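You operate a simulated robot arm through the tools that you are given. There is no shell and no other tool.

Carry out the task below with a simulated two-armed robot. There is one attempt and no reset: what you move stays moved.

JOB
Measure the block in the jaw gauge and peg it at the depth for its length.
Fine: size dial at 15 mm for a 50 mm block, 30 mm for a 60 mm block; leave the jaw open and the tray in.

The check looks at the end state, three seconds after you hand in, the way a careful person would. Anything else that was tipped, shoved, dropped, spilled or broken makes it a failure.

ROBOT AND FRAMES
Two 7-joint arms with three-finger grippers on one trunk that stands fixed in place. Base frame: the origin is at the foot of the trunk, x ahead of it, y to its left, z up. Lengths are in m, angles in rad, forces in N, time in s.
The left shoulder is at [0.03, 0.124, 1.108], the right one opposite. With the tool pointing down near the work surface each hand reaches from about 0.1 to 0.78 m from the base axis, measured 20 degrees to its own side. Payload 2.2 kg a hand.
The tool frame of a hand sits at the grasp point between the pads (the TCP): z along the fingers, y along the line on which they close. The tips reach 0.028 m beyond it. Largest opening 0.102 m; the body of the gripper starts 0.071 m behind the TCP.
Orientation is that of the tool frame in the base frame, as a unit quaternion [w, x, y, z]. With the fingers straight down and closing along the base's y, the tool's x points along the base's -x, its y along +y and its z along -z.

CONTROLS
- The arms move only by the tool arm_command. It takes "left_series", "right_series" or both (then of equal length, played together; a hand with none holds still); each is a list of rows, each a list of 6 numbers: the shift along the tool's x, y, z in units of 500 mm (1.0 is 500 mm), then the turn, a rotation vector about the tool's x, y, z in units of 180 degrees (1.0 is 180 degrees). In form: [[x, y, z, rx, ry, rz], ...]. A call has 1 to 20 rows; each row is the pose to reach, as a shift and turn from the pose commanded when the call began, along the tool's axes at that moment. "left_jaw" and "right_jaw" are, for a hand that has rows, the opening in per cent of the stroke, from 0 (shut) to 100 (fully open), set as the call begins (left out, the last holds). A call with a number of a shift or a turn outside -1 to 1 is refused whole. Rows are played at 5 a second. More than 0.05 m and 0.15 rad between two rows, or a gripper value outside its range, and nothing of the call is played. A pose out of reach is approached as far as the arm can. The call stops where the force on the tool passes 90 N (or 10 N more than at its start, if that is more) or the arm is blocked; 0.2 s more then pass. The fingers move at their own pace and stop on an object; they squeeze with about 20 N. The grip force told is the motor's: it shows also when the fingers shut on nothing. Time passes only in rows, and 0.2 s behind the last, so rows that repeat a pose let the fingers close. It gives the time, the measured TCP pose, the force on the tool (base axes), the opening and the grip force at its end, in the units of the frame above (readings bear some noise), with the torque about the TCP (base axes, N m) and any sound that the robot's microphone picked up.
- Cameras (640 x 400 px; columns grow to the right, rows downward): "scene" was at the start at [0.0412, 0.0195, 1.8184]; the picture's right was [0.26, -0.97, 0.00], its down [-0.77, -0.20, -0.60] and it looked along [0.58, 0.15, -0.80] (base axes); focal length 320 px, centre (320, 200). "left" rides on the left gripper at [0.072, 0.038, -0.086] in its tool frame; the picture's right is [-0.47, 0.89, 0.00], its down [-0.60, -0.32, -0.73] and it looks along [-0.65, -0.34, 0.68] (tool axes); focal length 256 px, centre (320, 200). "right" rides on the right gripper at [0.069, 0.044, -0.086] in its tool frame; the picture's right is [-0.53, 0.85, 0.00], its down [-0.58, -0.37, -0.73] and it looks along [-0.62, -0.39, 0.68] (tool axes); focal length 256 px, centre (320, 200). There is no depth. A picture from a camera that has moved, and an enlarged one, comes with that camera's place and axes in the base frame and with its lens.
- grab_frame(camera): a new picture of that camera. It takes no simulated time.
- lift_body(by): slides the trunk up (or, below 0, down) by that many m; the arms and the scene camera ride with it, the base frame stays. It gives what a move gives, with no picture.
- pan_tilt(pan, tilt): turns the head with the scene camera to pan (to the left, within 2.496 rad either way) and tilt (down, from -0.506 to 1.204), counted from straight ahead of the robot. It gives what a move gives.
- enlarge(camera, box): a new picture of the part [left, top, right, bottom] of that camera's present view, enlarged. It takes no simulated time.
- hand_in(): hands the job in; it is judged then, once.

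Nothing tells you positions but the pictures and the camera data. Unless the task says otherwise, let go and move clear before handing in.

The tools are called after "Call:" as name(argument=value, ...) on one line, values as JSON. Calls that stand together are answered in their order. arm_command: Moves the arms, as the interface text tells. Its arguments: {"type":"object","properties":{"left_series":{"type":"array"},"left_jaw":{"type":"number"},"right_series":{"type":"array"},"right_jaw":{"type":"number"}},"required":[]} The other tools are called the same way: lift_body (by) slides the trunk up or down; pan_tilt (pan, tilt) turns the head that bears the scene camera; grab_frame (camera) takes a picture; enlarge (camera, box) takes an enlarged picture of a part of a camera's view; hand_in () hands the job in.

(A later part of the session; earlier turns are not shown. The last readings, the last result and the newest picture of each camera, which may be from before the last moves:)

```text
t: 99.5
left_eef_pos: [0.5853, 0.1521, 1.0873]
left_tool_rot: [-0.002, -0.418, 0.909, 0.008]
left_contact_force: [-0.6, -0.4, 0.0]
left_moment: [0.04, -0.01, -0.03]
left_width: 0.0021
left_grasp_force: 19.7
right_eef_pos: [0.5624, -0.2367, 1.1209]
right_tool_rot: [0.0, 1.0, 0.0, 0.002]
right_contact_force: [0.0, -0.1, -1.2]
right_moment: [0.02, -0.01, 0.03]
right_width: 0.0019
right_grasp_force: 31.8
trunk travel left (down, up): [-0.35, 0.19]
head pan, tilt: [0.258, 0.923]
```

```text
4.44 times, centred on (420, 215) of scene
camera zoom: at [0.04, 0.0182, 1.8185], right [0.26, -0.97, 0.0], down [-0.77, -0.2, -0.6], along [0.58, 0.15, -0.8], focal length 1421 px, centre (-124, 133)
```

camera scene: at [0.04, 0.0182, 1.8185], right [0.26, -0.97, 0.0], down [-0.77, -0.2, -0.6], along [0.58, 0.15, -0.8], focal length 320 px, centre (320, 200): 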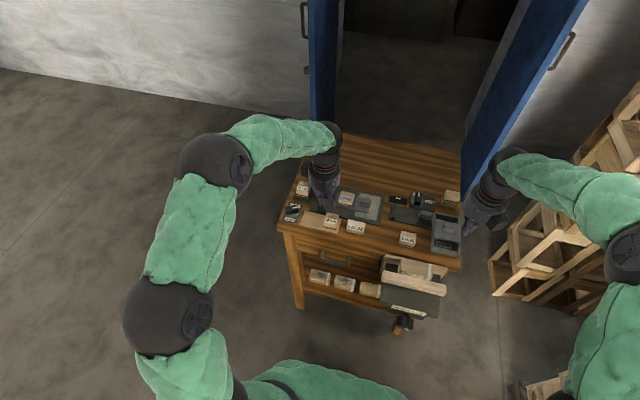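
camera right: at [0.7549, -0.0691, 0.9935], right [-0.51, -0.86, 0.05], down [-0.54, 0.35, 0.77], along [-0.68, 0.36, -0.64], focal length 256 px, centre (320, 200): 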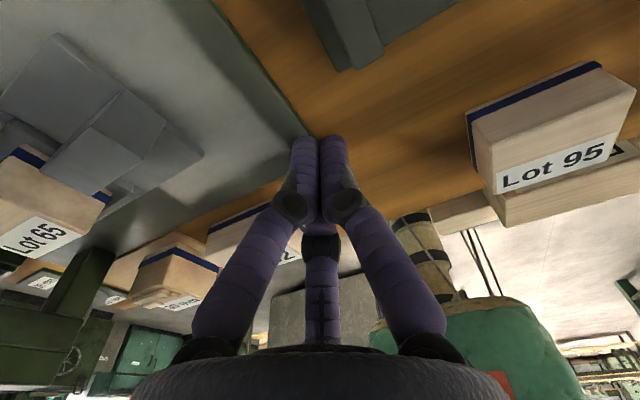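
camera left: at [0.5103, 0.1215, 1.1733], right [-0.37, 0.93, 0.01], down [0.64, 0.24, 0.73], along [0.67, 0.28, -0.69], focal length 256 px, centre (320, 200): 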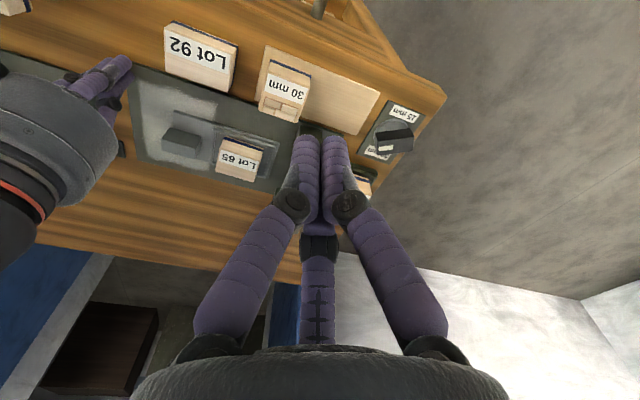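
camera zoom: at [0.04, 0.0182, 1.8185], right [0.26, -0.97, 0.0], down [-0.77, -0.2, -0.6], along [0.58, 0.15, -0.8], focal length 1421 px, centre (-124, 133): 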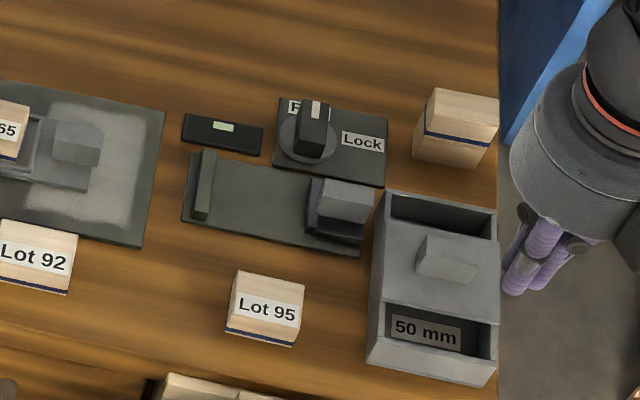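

All items are in place. Now the left hand goes behind the tray handle (its −y end is at y≈0.018) to finish pushing, staying within reach.

Call:
arm_command(left_series=[[0.01, -0.07, 0.02, 0, 0, -0.01], [0.022, -0.14, 0.05, 0, 0, -0.02], [0.033, -0.21, 0.08, 0, 0, -0.03], [0.044, -0.28, 0.11, 0, 0, -0.04], [0.055, -0.35, 0.14, 0, 0, -0.05], [0.065, -0.416, 0.1746, 0, 0, -0.059], [0.065, -0.416, 0.1746, 0, 0, -0.059]], left_jaw=0)

Call:
enlarge(camera="scene", box=[310, 160, 400, 225])

Call:
grab_frame(camera="left")

```text
t: 101.0
left_eef_pos: [0.724, -0.0047, 0.9975]
left_tool_rot: [-0.002, -0.5, 0.866, 0.008]
left_contact_force: [-1.0, -0.5, -0.4]
left_moment: [0.02, -0.04, 0.04]
left_width: 0.0021
left_grasp_force: 19.7
right_eef_pos: [0.564, -0.2362, 1.1222]
right_tool_rot: [0.0, 1.0, -0.001, 0.002]
right_contact_force: [-0.5, 0.6, 0.9]
right_moment: [0.0, 0.01, 0.01]
right_width: 0.0023
right_grasp_force: 31.7
trunk travel left (down, up): [-0.35, 0.19]
head pan, tilt: [0.258, 0.923]
```

```text
6.15 times, centred on (355, 192) of scene
camera zoom: at [0.0406, 0.0202, 1.8185], right [0.26, -0.97, 0.0], down [-0.77, -0.2, -0.6], along [0.58, 0.15, -0.8], focal length 1968 px, centre (105, 246)
```

zoom: 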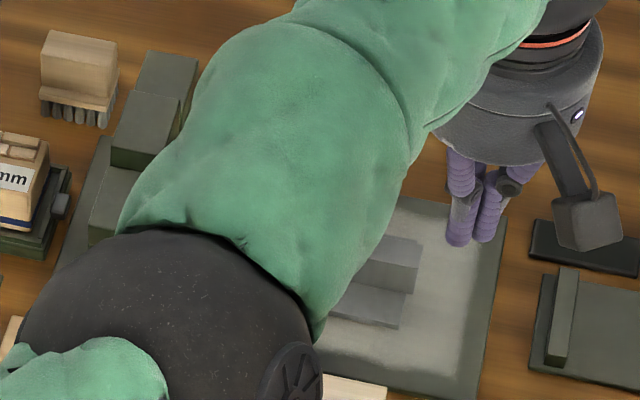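

```text
taken
camera left: at [0.6551, -0.05, 1.0819], right [-0.53, 0.85, 0.01], down [0.58, 0.36, 0.73], along [0.61, 0.4, -0.68], focal length 256 px, centre (320, 200)
```

left: 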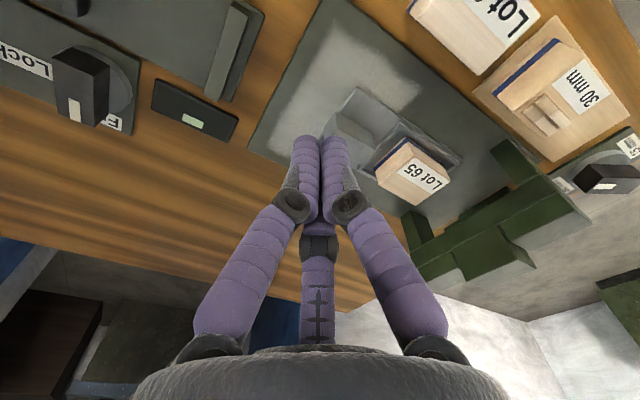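

Call:
arm_command(left_series=[[0, 0, 0.05, 0, 0, 0], [0, 0, 0.1, 0, 0, 0], [0, 0, 0.133, 0, 0, 0], [-0.0208, 0.012, 0.133, 0, 0, 0], [-0.0391, 0.0203, 0.133, 0, 0, 0], [-0.0574, 0.0285, 0.133, 0, 0, 0], [-0.0757, 0.0368, 0.133, 0, 0, 0]], left_jaw=0)

Call:
enlarge(camera="left", box=[200, 60, 500, 260])

Call:
enlarge(camera="scene", box=[310, 160, 400, 225])

```text
t: 102.7
left_eef_pos: [0.7229, 0.0369, 0.9291]
left_tool_rot: [-0.001, -0.499, 0.866, 0.007]
left_contact_force: [0.1, 1.4, 0.0]
left_moment: [0.01, 0.0, 0.01]
left_width: 0.0021
left_grasp_force: 20.0
right_eef_pos: [0.5644, -0.2369, 1.1216]
right_tool_rot: [-0.001, 1.0, -0.001, 0.001]
right_contact_force: [0.6, -0.1, 0.4]
right_moment: [0.0, 0.0, -0.02]
right_width: 0.002
right_grasp_force: 31.0
trunk travel left (down, up): [-0.35, 0.19]
head pan, tilt: [0.258, 0.923]
```

```text
2.00 times, centred on (350, 160) of left
camera zoom: at [0.6556, -0.0076, 1.0154], right [-0.53, 0.85, 0.02], down [0.58, 0.36, 0.73], along [0.61, 0.4, -0.68], focal length 512 px, centre (260, 280)
```

zoom: 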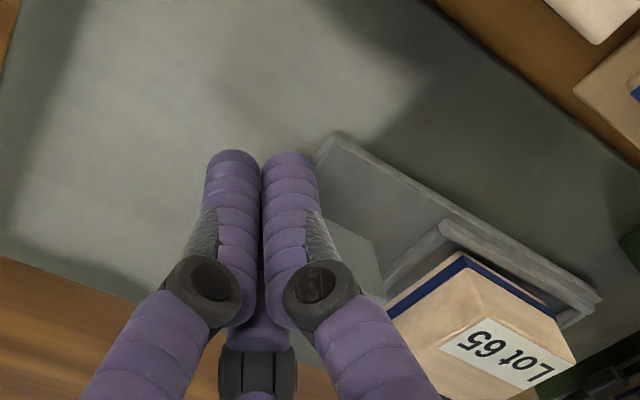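

```text
6.15 times, centred on (355, 192) of scene
camera zoom: at [0.0414, 0.0195, 1.8184], right [0.26, -0.97, 0.0], down [-0.77, -0.2, -0.6], along [0.58, 0.15, -0.8], focal length 1968 px, centre (105, 246)
```

zoom: 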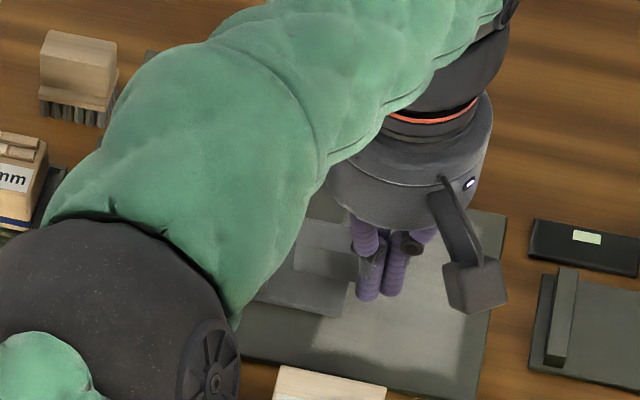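

Call:
arm_command(left_series=[[-0.0149, 0.0063, 0, 0, 0, 0], [-0.0297, 0.0125, 0, 0, 0, 0], [-0.0446, 0.0188, 0, 0, 0, 0], [-0.056, 0.0231, 0, 0, 0, 0]], left_jaw=0)

Call:
grab_frame(camera="left")

Call:
enlarge(camera="scene", box=[310, 160, 400, 225])

```text
t: 103.7
left_eef_pos: [0.7284, 0.0674, 0.9305]
left_tool_rot: [0.0, -0.501, 0.865, 0.007]
left_contact_force: [-0.4, 0.9, -0.1]
left_moment: [0.02, 0.01, 0.0]
left_width: 0.0021
left_grasp_force: 20.0
right_eef_pos: [0.5644, -0.2365, 1.1212]
right_tool_rot: [-0.001, 1.0, -0.001, 0.002]
right_contact_force: [0.0, 0.7, -0.6]
right_moment: [0.01, -0.04, -0.02]
right_width: 0.0021
right_grasp_force: 31.7
trunk travel left (down, up): [-0.35, 0.19]
head pan, tilt: [0.258, 0.923]
```

```text
taken
camera left: at [0.6604, 0.022, 1.0155], right [-0.53, 0.85, 0.02], down [0.58, 0.36, 0.73], along [0.61, 0.4, -0.68], focal length 256 px, centre (320, 200)
```

left: 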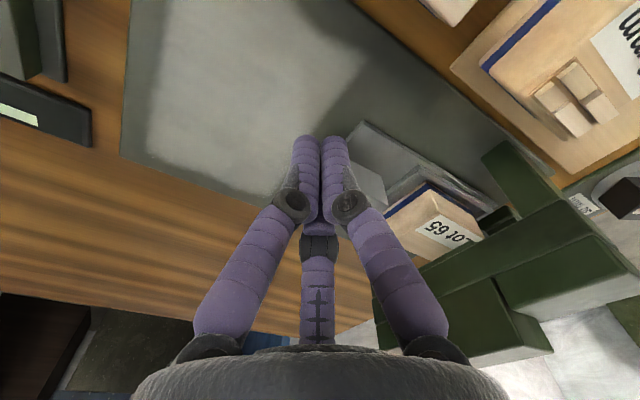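

```text
6.15 times, centred on (355, 192) of scene
camera zoom: at [0.0414, 0.0193, 1.8184], right [0.26, -0.97, 0.0], down [-0.77, -0.2, -0.6], along [0.58, 0.15, -0.8], focal length 1968 px, centre (105, 246)
```

zoom: 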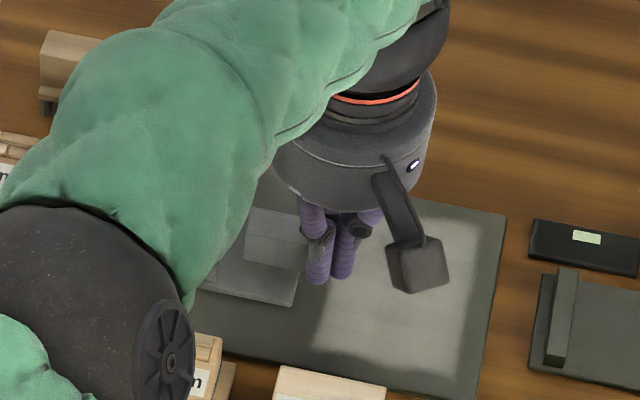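

The block is entering the arch. Continue in small steps until the tray meets its stop.

Call:
arm_command(left_series=[[-0.007, 0.004, 0, 0, 0, 0], [-0.0139, 0.008, 0, 0, 0, 0], [-0.0208, 0.012, 0, 0, 0, 0]], left_jaw=0)

Call:
enlarge(camera="left", box=[280, 60, 640, 340])

```text
t: 104.5
left_eef_pos: [0.7281, 0.0796, 0.9299]
left_tool_rot: [-0.001, -0.499, 0.866, 0.008]
left_contact_force: [0.3, -4.1, 0.2]
left_moment: [-0.07, 0.02, -0.01]
left_width: 0.0023
left_grasp_force: 19.8
right_eef_pos: [0.5648, -0.2371, 1.1214]
right_tool_rot: [-0.001, 1.0, -0.002, 0.002]
right_contact_force: [-0.3, 0.3, 0.3]
right_moment: [-0.02, -0.02, -0.01]
right_width: 0.0024
right_grasp_force: 31.8
trunk travel left (down, up): [-0.35, 0.19]
head pan, tilt: [0.258, 0.923]
```

```text
1.43 times, centred on (460, 200) of left
camera zoom: at [0.6603, 0.0344, 1.015], right [-0.53, 0.85, 0.02], down [0.58, 0.36, 0.73], along [0.61, 0.4, -0.68], focal length 366 px, centre (120, 200)
```

zoom: 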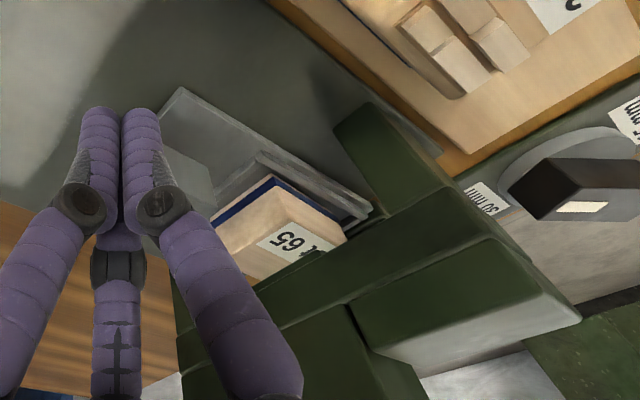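

Call:
arm_command(left_series=[[-0.003, 0.0017, 0, 0, 0, 0], [-0.0061, 0.0035, 0, 0, 0, 0]], left_jaw=0)

Call:
enlarge(camera="left", box=[280, 60, 640, 340])

Call:
enlarge(camera="scene", box=[300, 150, 400, 225])

```text
t: 105.0
left_eef_pos: [0.7283, 0.0802, 0.9296]
left_tool_rot: [-0.001, -0.499, 0.867, 0.007]
left_contact_force: [0.8, -15.4, 1.2]
left_moment: [-0.26, -0.01, -0.11]
left_width: 0.002
left_grasp_force: 19.4
right_eef_pos: [0.5652, -0.2381, 1.1221]
right_tool_rot: [-0.001, 1.0, -0.001, 0.002]
right_contact_force: [-0.3, -0.5, -0.1]
right_moment: [0.02, 0.02, -0.01]
right_width: 0.0018
right_grasp_force: 31.5
trunk travel left (down, up): [-0.35, 0.19]
head pan, tilt: [0.258, 0.923]
```

```text
1.43 times, centred on (460, 200) of left
camera zoom: at [0.6602, 0.035, 1.015], right [-0.53, 0.85, 0.01], down [0.58, 0.35, 0.73], along [0.61, 0.4, -0.68], focal length 366 px, centre (120, 200)
```

zoom: 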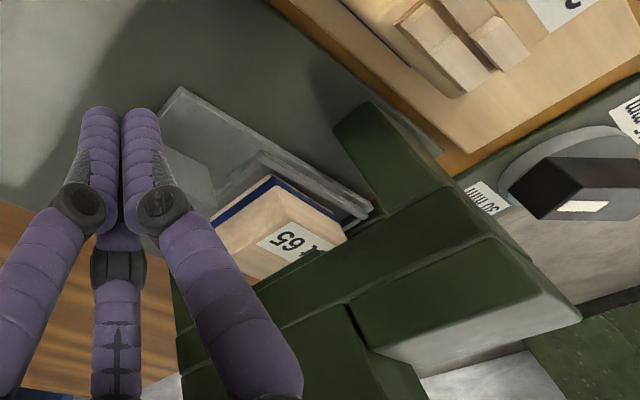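

```text
5.33 times, centred on (350, 188) of scene
camera zoom: at [0.0415, 0.0169, 1.8185], right [0.25, -0.97, 0.0], down [-0.77, -0.2, -0.6], along [0.58, 0.15, -0.8], focal length 1706 px, centre (160, 267)
```

zoom: 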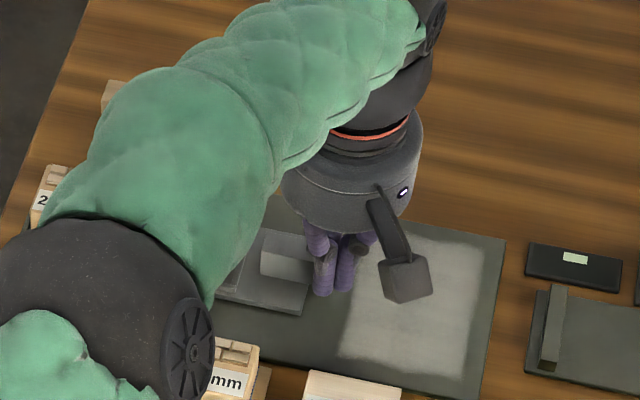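

The tray has reached its stop (travel ≈0.11 m). I back off, rise, and clear the view to see what happens.

Call:
arm_command(left_series=[[0.02, -0.0115, 0, 0, 0, 0], [0.035, -0.02, -0.02, 0, 0, 0], [0.035, -0.02, -0.1, 0, 0, 0], [0.045, -0.0, -0.18, 0, 0, 0], [0.07, 0.06, -0.24, 0, 0, 0], [0.09, 0.12, -0.3, 0, 0, 0], [0.11, 0.18, -0.36, 0, 0, 0], [0.13, 0.25, -0.38, 0, 0, 0], [0.13, 0.33, -0.38, 0, 0, 0], [0.13, 0.41, -0.38, 0, 0, 0]], left_jaw=0)

Call:
enlarge(camera="scene", box=[290, 150, 390, 225])

Call:
grab_frame(camera="left")

Call:
enlarge(camera="right", box=[0, 0, 200, 150])

```text
t: 107.2
left_eef_pos: [0.5173, 0.1268, 1.1203]
left_tool_rot: [-0.001, -0.5, 0.866, 0.006]
left_contact_force: [-0.3, -0.3, 0.2]
left_moment: [-0.02, -0.02, -0.01]
left_width: 0.0024
left_grasp_force: 20.1
right_eef_pos: [0.5636, -0.2364, 1.1226]
right_tool_rot: [0.0, 1.0, -0.001, 0.003]
right_contact_force: [-0.9, 0.3, 1.0]
right_moment: [-0.02, -0.01, 0.01]
right_width: 0.0022
right_grasp_force: 31.4
trunk travel left (down, up): [-0.35, 0.19]
head pan, tilt: [0.258, 0.923]
```

```text
5.33 times, centred on (340, 188) of scene
camera zoom: at [0.0391, 0.0203, 1.8185], right [0.25, -0.97, 0.0], down [-0.77, -0.2, -0.6], along [0.58, 0.15, -0.8], focal length 1706 px, centre (213, 267)
```

zoom: 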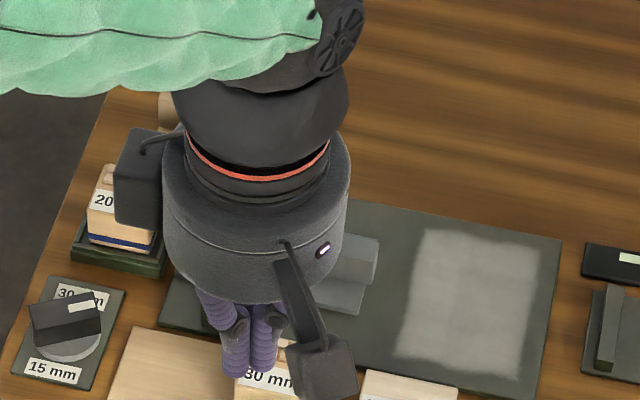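

```text
taken
camera left: at [0.449, 0.0819, 1.2069], right [-0.53, 0.85, 0.01], down [0.58, 0.36, 0.73], along [0.61, 0.4, -0.68], focal length 256 px, centre (320, 200)
```

left: 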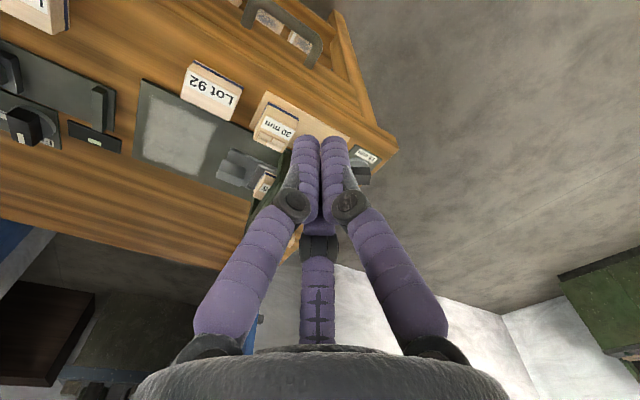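

```text
2.67 times, centred on (100, 75) of right
camera zoom: at [0.632, -0.2797, 1.2088], right [-0.54, -0.84, 0.0], down [-0.58, 0.37, 0.73], along [-0.61, 0.39, -0.68], focal length 683 px, centre (907, 533)
```

zoom: 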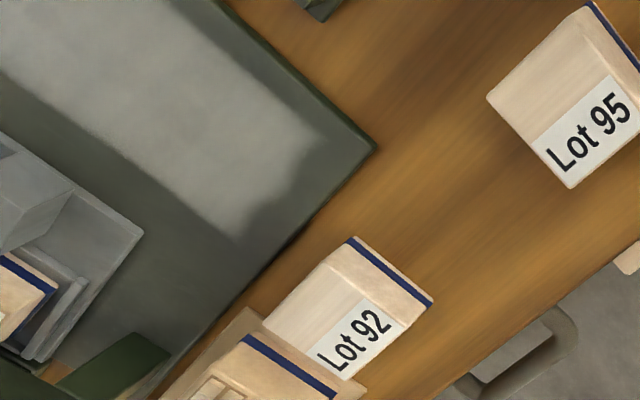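

Call:
arm_command(left_series=[[-0.05, 0.053, -0.03, 0, 0, 0], [-0.1, 0.106, -0.06, 0, 0, 0], [-0.15, 0.16, -0.09, 0, 0, 0], [-0.2, 0.213, -0.12, 0, 0, 0], [-0.25, 0.266, -0.15, 0, 0, 0], [-0.286, 0.304, -0.18, 0, 0, 0]], left_jaw=0)

Call:
enlarge(camera="scene", box=[300, 155, 380, 220])

Call:
enlarge(camera="scene", box=[318, 165, 358, 210])

Call:
grab_frame(camera="left")

```text
t: 108.7
left_eef_pos: [0.4594, 0.3269, 1.2152]
left_tool_rot: [-0.001, -0.5, 0.866, 0.008]
left_contact_force: [-0.5, 0.2, 0.8]
left_moment: [-0.01, -0.01, 0.01]
left_width: 0.002
left_grasp_force: 19.5
right_eef_pos: [0.5639, -0.2352, 1.1212]
right_tool_rot: [0.0, 1.0, -0.002, 0.001]
right_contact_force: [-0.8, 0.8, 0.2]
right_moment: [0.02, -0.01, 0.01]
right_width: 0.0021
right_grasp_force: 31.6
trunk travel left (down, up): [-0.35, 0.19]
head pan, tilt: [0.258, 0.923]
```

```text
6.15 times, centred on (340, 188) of scene
camera zoom: at [0.0405, 0.0201, 1.8185], right [0.25, -0.97, 0.0], down [-0.77, -0.2, -0.6], along [0.58, 0.15, -0.8], focal length 1968 px, centre (197, 277)
```

zoom: 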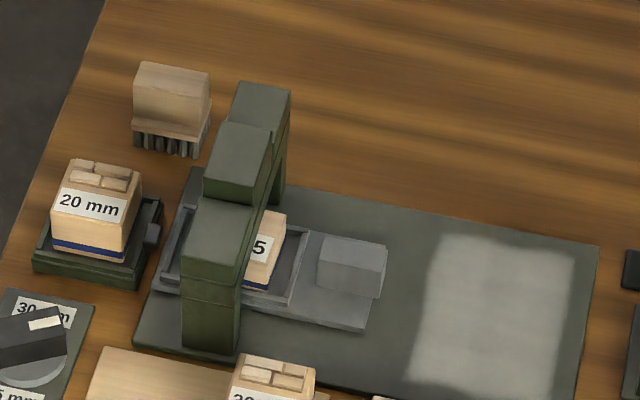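

```text
8.89 times, centred on (338, 188) of scene
camera zoom: at [0.0405, 0.0201, 1.8185], right [0.25, -0.97, 0.0], down [-0.77, -0.2, -0.6], along [0.58, 0.15, -0.8], focal length 2843 px, centre (160, 311)
```

zoom: 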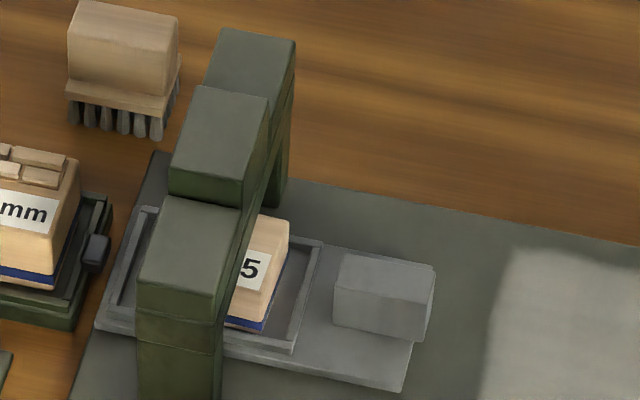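

```text
taken
camera left: at [0.3921, 0.2822, 1.3009], right [-0.53, 0.85, 0.02], down [0.58, 0.36, 0.73], along [0.61, 0.4, -0.68], focal length 256 px, centre (320, 200)
```

left: 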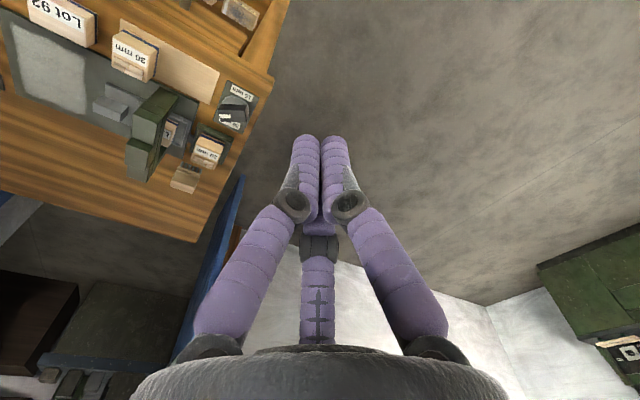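

The tray and block are under the arch, but I see no peg yet. I'll look closely at the press head.

Call:
enlarge(camera="left", box=[90, 70, 240, 200])

Call:
enlarge(camera="scene", box=[322, 165, 350, 205])

Call:
enlarge(camera="left", box=[120, 80, 200, 150])

```text
3.08 times, centred on (165, 135) of left
camera zoom: at [0.3921, 0.2822, 1.3009], right [-0.53, 0.85, 0.02], down [0.58, 0.36, 0.73], along [0.61, 0.4, -0.68], focal length 788 px, centre (797, 400)
```

zoom: 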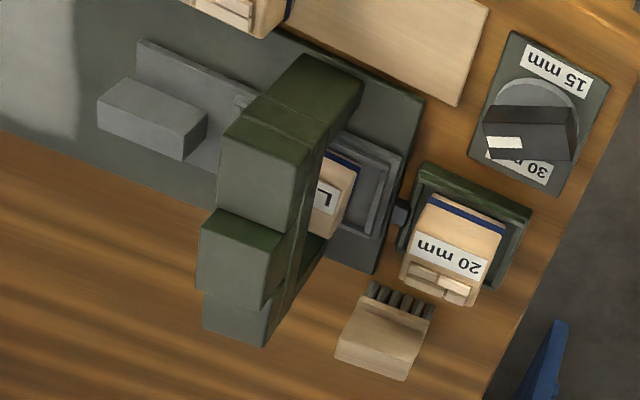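

```text
10.00 times, centred on (336, 185) of scene
camera zoom: at [0.0405, 0.0201, 1.8185], right [0.25, -0.97, 0.0], down [-0.77, -0.2, -0.6], along [0.58, 0.15, -0.8], focal length 3198 px, centre (160, 350)
```

zoom: 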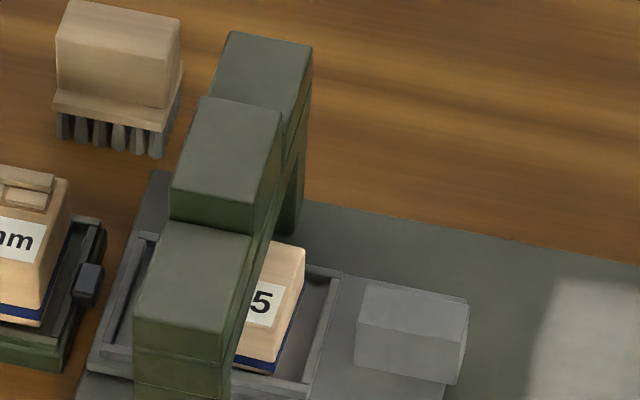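

```text
5.71 times, centred on (160, 115) of left
camera zoom: at [0.3921, 0.2822, 1.3009], right [-0.53, 0.85, 0.02], down [0.58, 0.36, 0.73], along [0.61, 0.4, -0.68], focal length 1463 px, centre (1234, 686)
```

zoom: 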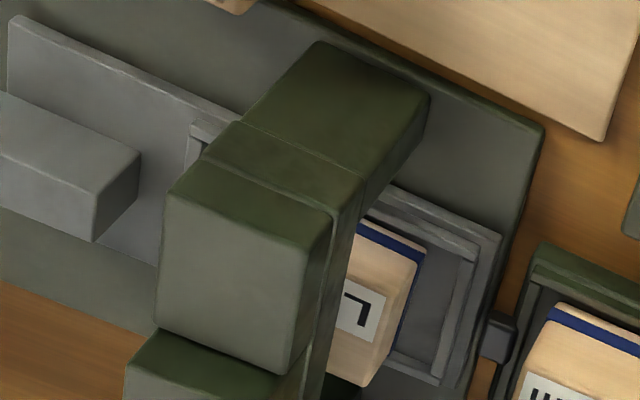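

The middle block on the arch (centre ≈ (0.737, 0.18), top ≈ 0.988) is in line with the tray — likely a ram to press by hand. I bring the left fingers above it.

Call:
arm_command(left_series=[[-0.0024, -0.0776, 0.02, 0, 0, 0], [-0.0048, -0.1552, 0.05, 0, 0, 0], [-0.0071, -0.2328, 0.08, 0, 0, 0], [-0.0095, -0.3104, 0.12, 0, 0, 0], [-0.0119, -0.388, 0.16, 0, 0, 0], [-0.0143, -0.4656, 0.2, 0, 0, 0], [-0.0166, -0.5432, 0.24, 0, 0, 0], [-0.019, -0.6208, 0.27, 0, 0, 0], [-0.019, -0.6208, 0.3, 0, 0, 0]], left_jaw=0)

Call:
enlarge(camera="left", box=[180, 40, 460, 240])

Call:
enlarge(camera="scene", box=[300, 130, 380, 210])

```text
t: 110.7
left_eef_pos: [0.7333, 0.1818, 1.0618]
left_tool_rot: [0.0, -0.5, 0.866, 0.007]
left_contact_force: [0.3, -0.5, -0.6]
left_moment: [-0.01, -0.01, 0.04]
left_width: 0.0022
left_grasp_force: 20.0
right_eef_pos: [0.5636, -0.2365, 1.122]
right_tool_rot: [0.001, 1.0, -0.001, 0.002]
right_contact_force: [-0.3, -0.5, 0.5]
right_moment: [0.0, -0.02, -0.02]
right_width: 0.0019
right_grasp_force: 31.6
trunk travel left (down, up): [-0.35, 0.19]
head pan, tilt: [0.258, 0.923]
```

```text
2.00 times, centred on (320, 140) of left
camera zoom: at [0.6645, 0.1368, 1.1472], right [-0.53, 0.85, 0.01], down [0.58, 0.36, 0.73], along [0.61, 0.4, -0.68], focal length 512 px, centre (320, 320)
```

zoom: 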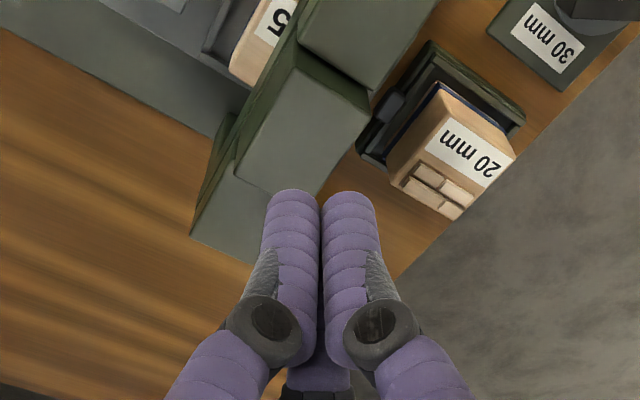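

```text
5.00 times, centred on (340, 170) of scene
camera zoom: at [0.04, 0.0203, 1.8185], right [0.26, -0.97, 0.0], down [-0.77, -0.2, -0.6], along [0.58, 0.15, -0.8], focal length 1599 px, centre (220, 350)
```

zoom: 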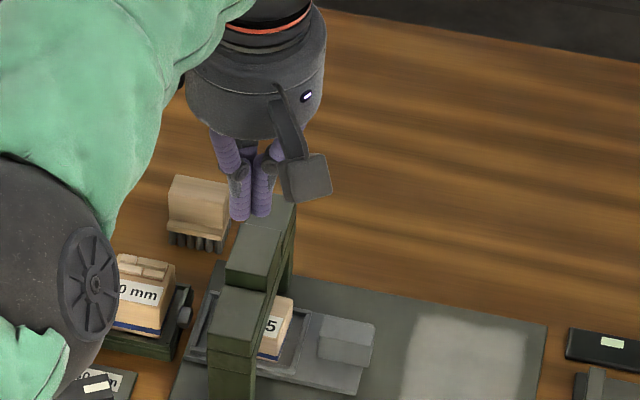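

Call:
arm_command(left_series=[[0.0084, -0.0094, 0.03, 0, 0, 0], [0.0084, -0.0094, 0.06, 0, 0, 0], [0.0084, -0.0094, 0.08, 0, 0, 0]], left_jaw=0)

Call:
arm_command(left_series=[[0, 0, 0.005, 0, 0, 0], [0, 0, 0.01, 0, 0, 0], [0, 0, 0.015, 0, 0, 0]], left_jaw=0)

Call:
enlarge(camera="left", box=[180, 40, 460, 240])

Call:
enlarge(camera="scene", box=[310, 150, 370, 205])

```text
t: 111.5
left_eef_pos: [0.7331, 0.174, 1.0202]
left_tool_rot: [-0.001, -0.5, 0.866, 0.008]
left_contact_force: [0.3, 0.5, 0.2]
left_moment: [-0.03, 0.01, -0.02]
left_width: 0.0021
left_grasp_force: 19.7
right_eef_pos: [0.5651, -0.236, 1.1213]
right_tool_rot: [-0.001, 1.0, 0.0, 0.002]
right_contact_force: [-0.8, -0.9, -0.2]
right_moment: [-0.02, 0.01, 0.0]
right_width: 0.0021
right_grasp_force: 31.5
trunk travel left (down, up): [-0.35, 0.19]
head pan, tilt: [0.258, 0.923]
```

```text
t: 112.2
left_eef_pos: [0.7337, 0.1756, 1.0142]
left_tool_rot: [-0.002, -0.5, 0.866, 0.007]
left_contact_force: [-1.2, -0.8, 1.0]
left_moment: [0.02, 0.0, 0.01]
left_width: 0.0022
left_grasp_force: 20.5
right_eef_pos: [0.5643, -0.2366, 1.1219]
right_tool_rot: [0.0, 1.0, -0.001, 0.002]
right_contact_force: [-0.3, 0.4, -0.3]
right_moment: [0.02, 0.02, -0.06]
right_width: 0.0022
right_grasp_force: 32.0
trunk travel left (down, up): [-0.35, 0.19]
head pan, tilt: [0.258, 0.923]
```

```text
2.00 times, centred on (320, 140) of left
camera zoom: at [0.6663, 0.1299, 1.0988], right [-0.53, 0.85, 0.02], down [0.58, 0.36, 0.73], along [0.61, 0.4, -0.68], focal length 512 px, centre (320, 320)
```

zoom: 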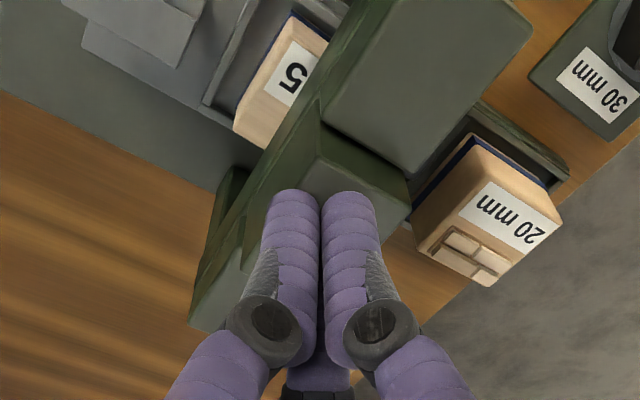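

```text
7.27 times, centred on (340, 178) of scene
camera zoom: at [0.0413, 0.0193, 1.8185], right [0.26, -0.97, 0.0], down [-0.77, -0.2, -0.6], along [0.58, 0.15, -0.8], focal length 2326 px, centre (174, 364)
```

zoom: 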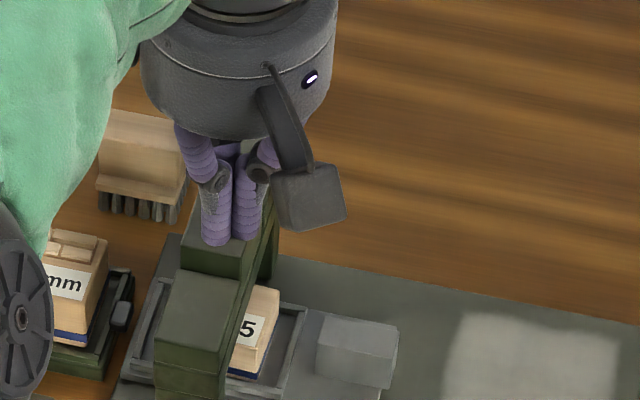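

Call:
arm_command(left_series=[[0, 0, 0.004, 0, 0, 0], [0, 0, 0.008, 0, 0, 0], [0, 0, 0.012, 0, 0, 0]], left_jaw=0)

Call:
enlarge(camera="left", box=[180, 40, 460, 240])

Call:
enlarge(camera="scene", box=[310, 150, 370, 205])

```text
t: 113.0
left_eef_pos: [0.7338, 0.1748, 1.0068]
left_tool_rot: [-0.001, -0.501, 0.866, 0.007]
left_contact_force: [0.7, -0.4, 1.9]
left_moment: [-0.02, 0.0, -0.01]
left_width: 0.0023
left_grasp_force: 19.3
right_eef_pos: [0.5657, -0.2372, 1.1214]
right_tool_rot: [-0.001, 1.0, -0.001, 0.002]
right_contact_force: [0.4, 0.2, 0.2]
right_moment: [0.02, 0.01, 0.02]
right_width: 0.0022
right_grasp_force: 31.6
trunk travel left (down, up): [-0.35, 0.19]
head pan, tilt: [0.258, 0.923]
```

```text
2.00 times, centred on (320, 140) of left
camera zoom: at [0.6663, 0.1299, 1.0928], right [-0.53, 0.85, 0.02], down [0.58, 0.36, 0.73], along [0.61, 0.4, -0.68], focal length 512 px, centre (320, 320)
```

zoom: 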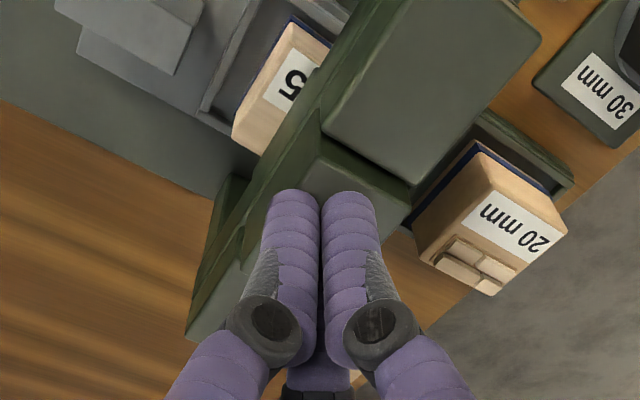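

```text
7.27 times, centred on (340, 178) of scene
camera zoom: at [0.0413, 0.0192, 1.8185], right [0.26, -0.97, 0.0], down [-0.77, -0.2, -0.6], along [0.58, 0.15, -0.8], focal length 2326 px, centre (174, 364)
```

zoom: 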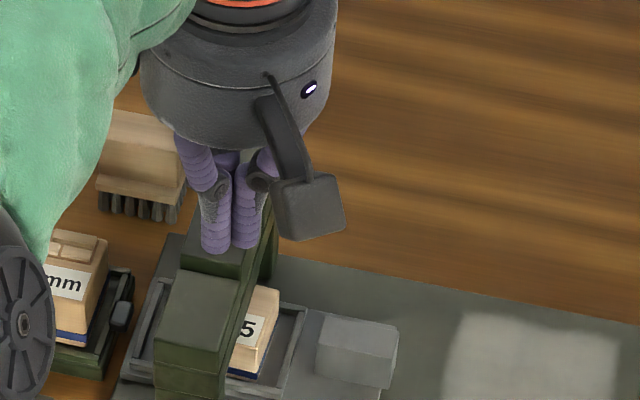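

The ram moves down under light force — it's a hand press. I continue pressing steadily, watching force.

Call:
arm_command(left_series=[[0, 0, 0.006, 0, 0, 0], [0, 0, 0.012, 0, 0, 0], [0, 0, 0.018, 0, 0, 0], [0, 0, 0.02, 0, 0, 0]], left_jaw=0)

Call:
enlarge(camera="scene", box=[310, 150, 370, 205])

Call:
enlarge(camera="left", box=[180, 40, 460, 240])

```text
t: 114.0
left_eef_pos: [0.7342, 0.1756, 1.0009]
left_tool_rot: [0.002, -0.5, 0.866, 0.006]
left_contact_force: [-2.5, -1.1, 19.2]
left_moment: [-0.11, -0.02, -0.12]
left_width: 0.0058
left_grasp_force: 31.0
right_eef_pos: [0.5634, -0.238, 1.123]
right_tool_rot: [-0.001, 1.0, 0.0, 0.003]
right_contact_force: [0.4, 0.4, -1.1]
right_moment: [0.01, 0.01, -0.03]
right_width: 0.0023
right_grasp_force: 31.5
trunk travel left (down, up): [-0.35, 0.19]
head pan, tilt: [0.258, 0.923]
```

```text
7.27 times, centred on (340, 178) of scene
camera zoom: at [0.0386, 0.0186, 1.8187], right [0.26, -0.97, 0.0], down [-0.77, -0.2, -0.6], along [0.58, 0.15, -0.8], focal length 2326 px, centre (174, 364)
```

zoom: 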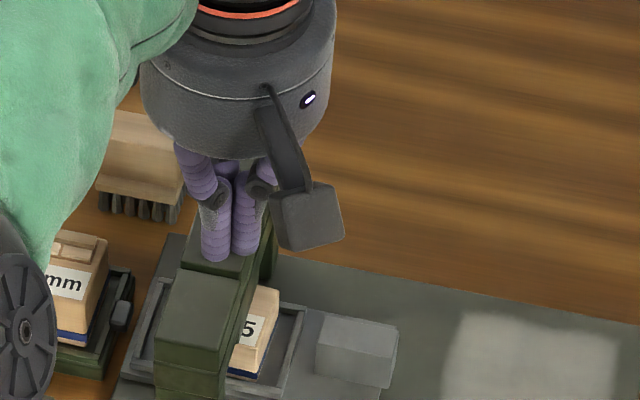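

```text
2.00 times, centred on (320, 140) of left
camera zoom: at [0.6656, 0.1298, 1.0867], right [-0.54, 0.84, 0.01], down [0.58, 0.36, 0.73], along [0.62, 0.4, -0.68], focal length 512 px, centre (320, 320)
```

zoom: 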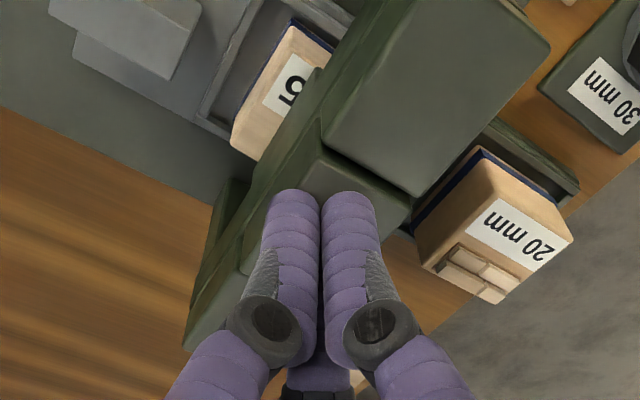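

The ram stopped after ≈15 mm of travel (tip 0.988→0.973) — consistent with the 15 mm setting. I press a little more firmly to be sure it's fully home.

Call:
arm_command(left_series=[[0, 0, 0.003, 0, 0, 0], [0, 0, 0.006, 0, 0, 0], [0, 0, 0.006, 0, 0, 0]], left_jaw=0)

```text
t: 114.8
left_eef_pos: [0.7341, 0.175, 1.0016]
left_tool_rot: [0.004, -0.501, 0.865, 0.005]
left_contact_force: [-0.6, -3.1, 38.2]
left_moment: [-0.16, 0.07, -0.21]
left_width: 0.0062
left_grasp_force: 31.3
right_eef_pos: [0.5615, -0.2371, 1.1239]
right_tool_rot: [-0.001, 1.0, -0.001, 0.003]
right_contact_force: [-0.4, -0.7, -0.7]
right_moment: [0.02, -0.01, -0.01]
right_width: 0.0023
right_grasp_force: 31.2
trunk travel left (down, up): [-0.35, 0.19]
head pan, tilt: [0.258, 0.923]
```

Hard stop confirmed. I lift off and look.

Call:
arm_command(left_series=[[0, 0, -0.02, 0, 0, 0], [0, 0, -0.06, 0, 0, 0], [0, 0, -0.12, 0, 0, 0], [0.0, 0.06, -0.18, 0, 0, 0], [0.0, 0.13, -0.24, 0, 0, 0], [0.0, 0.21, -0.28, 0, 0, 0], [0.0, 0.29, -0.32, 0, 0, 0], [-0.0, 0.37, -0.36, 0, 0, 0], [0.0, 0.45, -0.38, 0, 0, 0], [0.0, 0.53, -0.38, 0, 0, 0]], left_jaw=0)

Call:
enlarge(camera="scene", box=[300, 155, 380, 220])

Call:
enlarge(camera="scene", box=[322, 165, 350, 205])

Call:
grab_frame(camera="left")

```text
t: 117.0
left_eef_pos: [0.5055, 0.3065, 1.187]
left_tool_rot: [-0.002, -0.5, 0.866, 0.008]
left_contact_force: [0.0, 0.7, -0.9]
left_moment: [-0.02, 0.01, 0.0]
left_width: 0.0022
left_grasp_force: 31.4
right_eef_pos: [0.5639, -0.2365, 1.1231]
right_tool_rot: [0.001, 1.0, 0.0, 0.002]
right_contact_force: [0.4, -0.4, 0.0]
right_moment: [0.0, 0.01, 0.04]
right_width: 0.0023
right_grasp_force: 31.2
trunk travel left (down, up): [-0.35, 0.19]
head pan, tilt: [0.258, 0.923]
```

```text
6.15 times, centred on (340, 188) of scene
camera zoom: at [0.0394, 0.02, 1.8185], right [0.25, -0.97, 0.0], down [-0.77, -0.2, -0.6], along [0.58, 0.15, -0.8], focal length 1968 px, centre (197, 277)
```

zoom: 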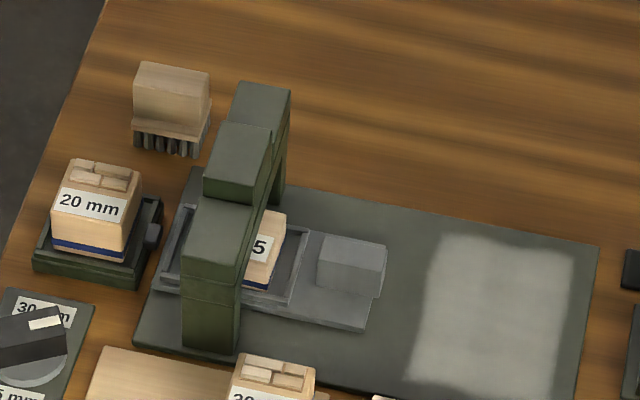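

```text
10.00 times, centred on (336, 185) of scene
camera zoom: at [0.0394, 0.02, 1.8185], right [0.25, -0.97, 0.0], down [-0.77, -0.2, -0.6], along [0.58, 0.15, -0.8], focal length 3198 px, centre (160, 350)
```

zoom: 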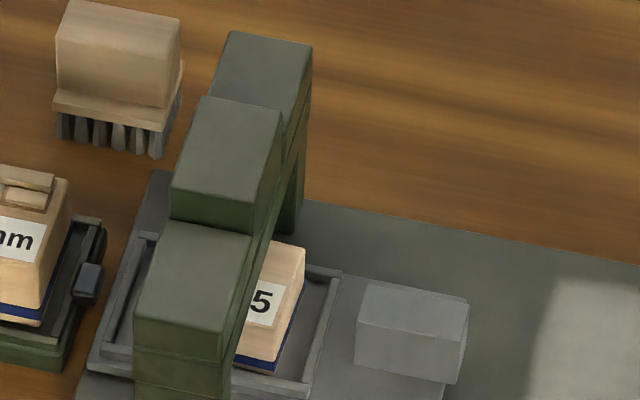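

```text
taken
camera left: at [0.4369, 0.2612, 1.2729], right [-0.53, 0.85, 0.01], down [0.58, 0.36, 0.73], along [0.61, 0.4, -0.68], focal length 256 px, centre (320, 200)
```

left: 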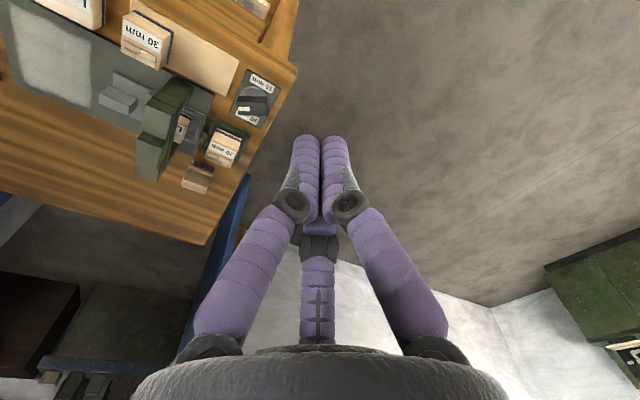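

The ram sprang back up. To verify the peg, I'll use the right hand's camera, turned and tilted, to look under the arch from the −y side.

Call:
arm_command(right_series=[[0.0112, -0.0233, 0, 0, 0, 0.0456], [0.0224, -0.0466, 0, 0, 0, 0.0911], [0.0336, -0.07, 0, 0, 0, 0.1367], [0.0448, -0.0932, 0, 0, 0, 0.1822], [0.056, -0.1165, 0.02, 0, 0, 0.2278], [0.0672, -0.14, 0.03, 0, 0, 0.2734], [0.0784, -0.163, 0.04, 0, 0, 0.3189], [0.0896, -0.186, 0.05, 0, 0, 0.3645], [0.1, -0.21, 0.06, 0, 0, 0.41], [0.112, -0.233, 0.06, 0, 0, 0.4556]], right_jaw=100)

Call:
arm_command(right_series=[[0, 0, 0, 0.0148, -0.0236, 0], [0, 0, 0, 0.0296, -0.0472, 0], [0, 0, 0, 0.0444, -0.0708, 0], [0, 0, 0, 0.0592, -0.0944, 0], [0, 0, 0, 0.074, -0.118, 0]], right_jaw=100)

Call:
grab_frame(camera="right")

```text
t: 119.2
left_eef_pos: [0.5061, 0.3068, 1.1862]
left_tool_rot: [-0.001, -0.5, 0.866, 0.008]
left_contact_force: [0.1, -0.4, -1.0]
left_moment: [0.01, -0.01, -0.01]
left_width: 0.0024
left_grasp_force: 31.9
right_eef_pos: [0.6204, -0.1196, 1.0921]
right_tool_rot: [-0.001, 0.753, -0.657, 0.001]
right_contact_force: [0.2, -0.5, 0.4]
right_moment: [0.0, -0.02, 0.02]
right_width: 0.1023
right_grasp_force: 0.0
trunk travel left (down, up): [-0.35, 0.19]
head pan, tilt: [0.258, 0.923]
```

```text
t: 120.5
left_eef_pos: [0.506, 0.3053, 1.1879]
left_tool_rot: [0.0, -0.5, 0.866, 0.008]
left_contact_force: [-0.5, 0.5, 0.2]
left_moment: [0.04, 0.02, 0.01]
left_width: 0.0021
left_grasp_force: 31.4
right_eef_pos: [0.6218, -0.1198, 1.0931]
right_tool_rot: [-0.21, 0.737, -0.639, -0.063]
right_contact_force: [0.0, 1.1, -0.1]
right_moment: [0.0, -0.02, -0.03]
right_width: 0.1018
right_grasp_force: 0.1
trunk travel left (down, up): [-0.35, 0.19]
head pan, tilt: [0.258, 0.923]
```

```text
taken
camera right: at [0.5752, -0.2203, 1.1351], right [-0.91, 0.41, 0.0], down [0.12, 0.28, 0.95], along [0.39, 0.87, -0.31], focal length 256 px, centre (320, 200)
```

right: 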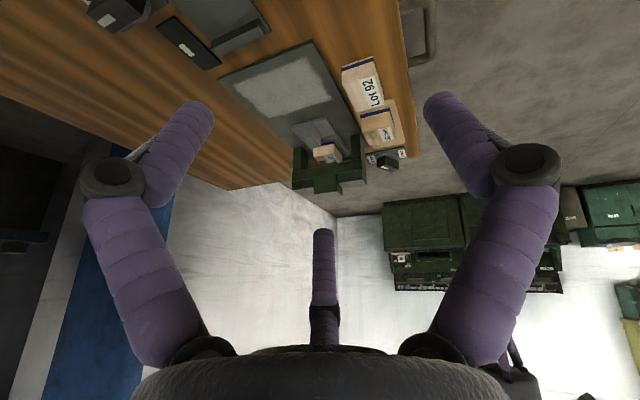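

Now zoom in on the opening of the arch.

Call:
enlarge(camera="right", box=[280, 100, 380, 200])

Call:
enlarge(camera="right", box=[305, 130, 345, 175])

Call:
enlarge(camera="right", box=[360, 140, 410, 180])

```text
4.00 times, centred on (330, 150) of right
camera zoom: at [0.5752, -0.2203, 1.1351], right [-0.91, 0.41, 0.0], down [0.12, 0.28, 0.95], along [0.39, 0.87, -0.31], focal length 1024 px, centre (280, 400)
```

zoom: 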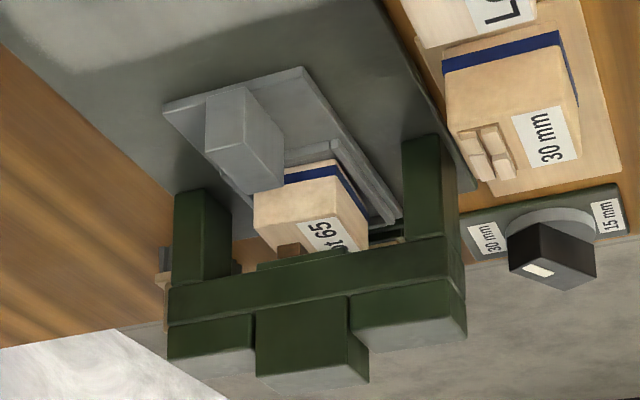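

```text
8.89 times, centred on (325, 152) of right
camera zoom: at [0.5752, -0.2203, 1.1351], right [-0.91, 0.41, 0.0], down [0.12, 0.28, 0.95], along [0.39, 0.87, -0.31], focal length 2276 px, centre (276, 622)
```

zoom: 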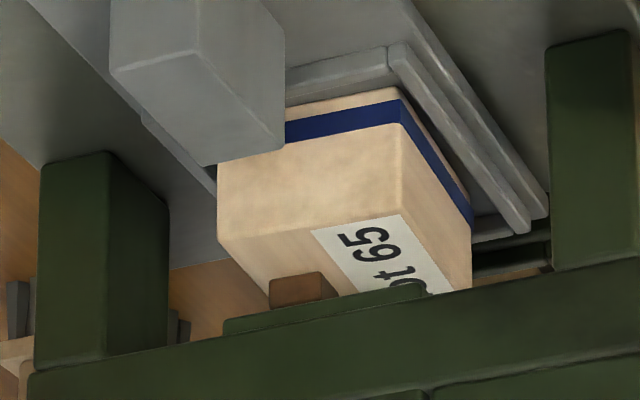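

```text
10.00 times, centred on (385, 160) of right
camera zoom: at [0.5752, -0.2203, 1.1351], right [-0.91, 0.41, 0.0], down [0.12, 0.28, 0.95], along [0.39, 0.87, -0.31], focal length 2560 px, centre (-330, 600)
```

zoom: 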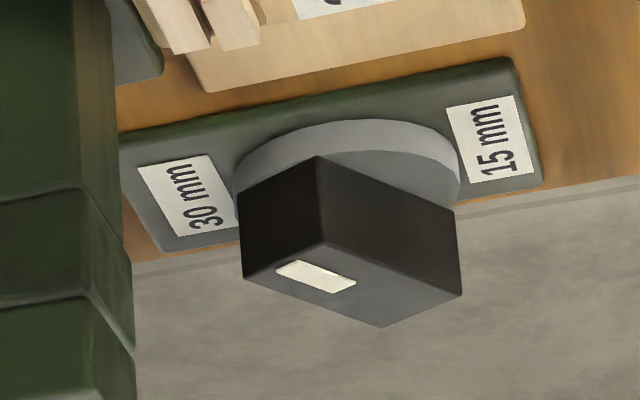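

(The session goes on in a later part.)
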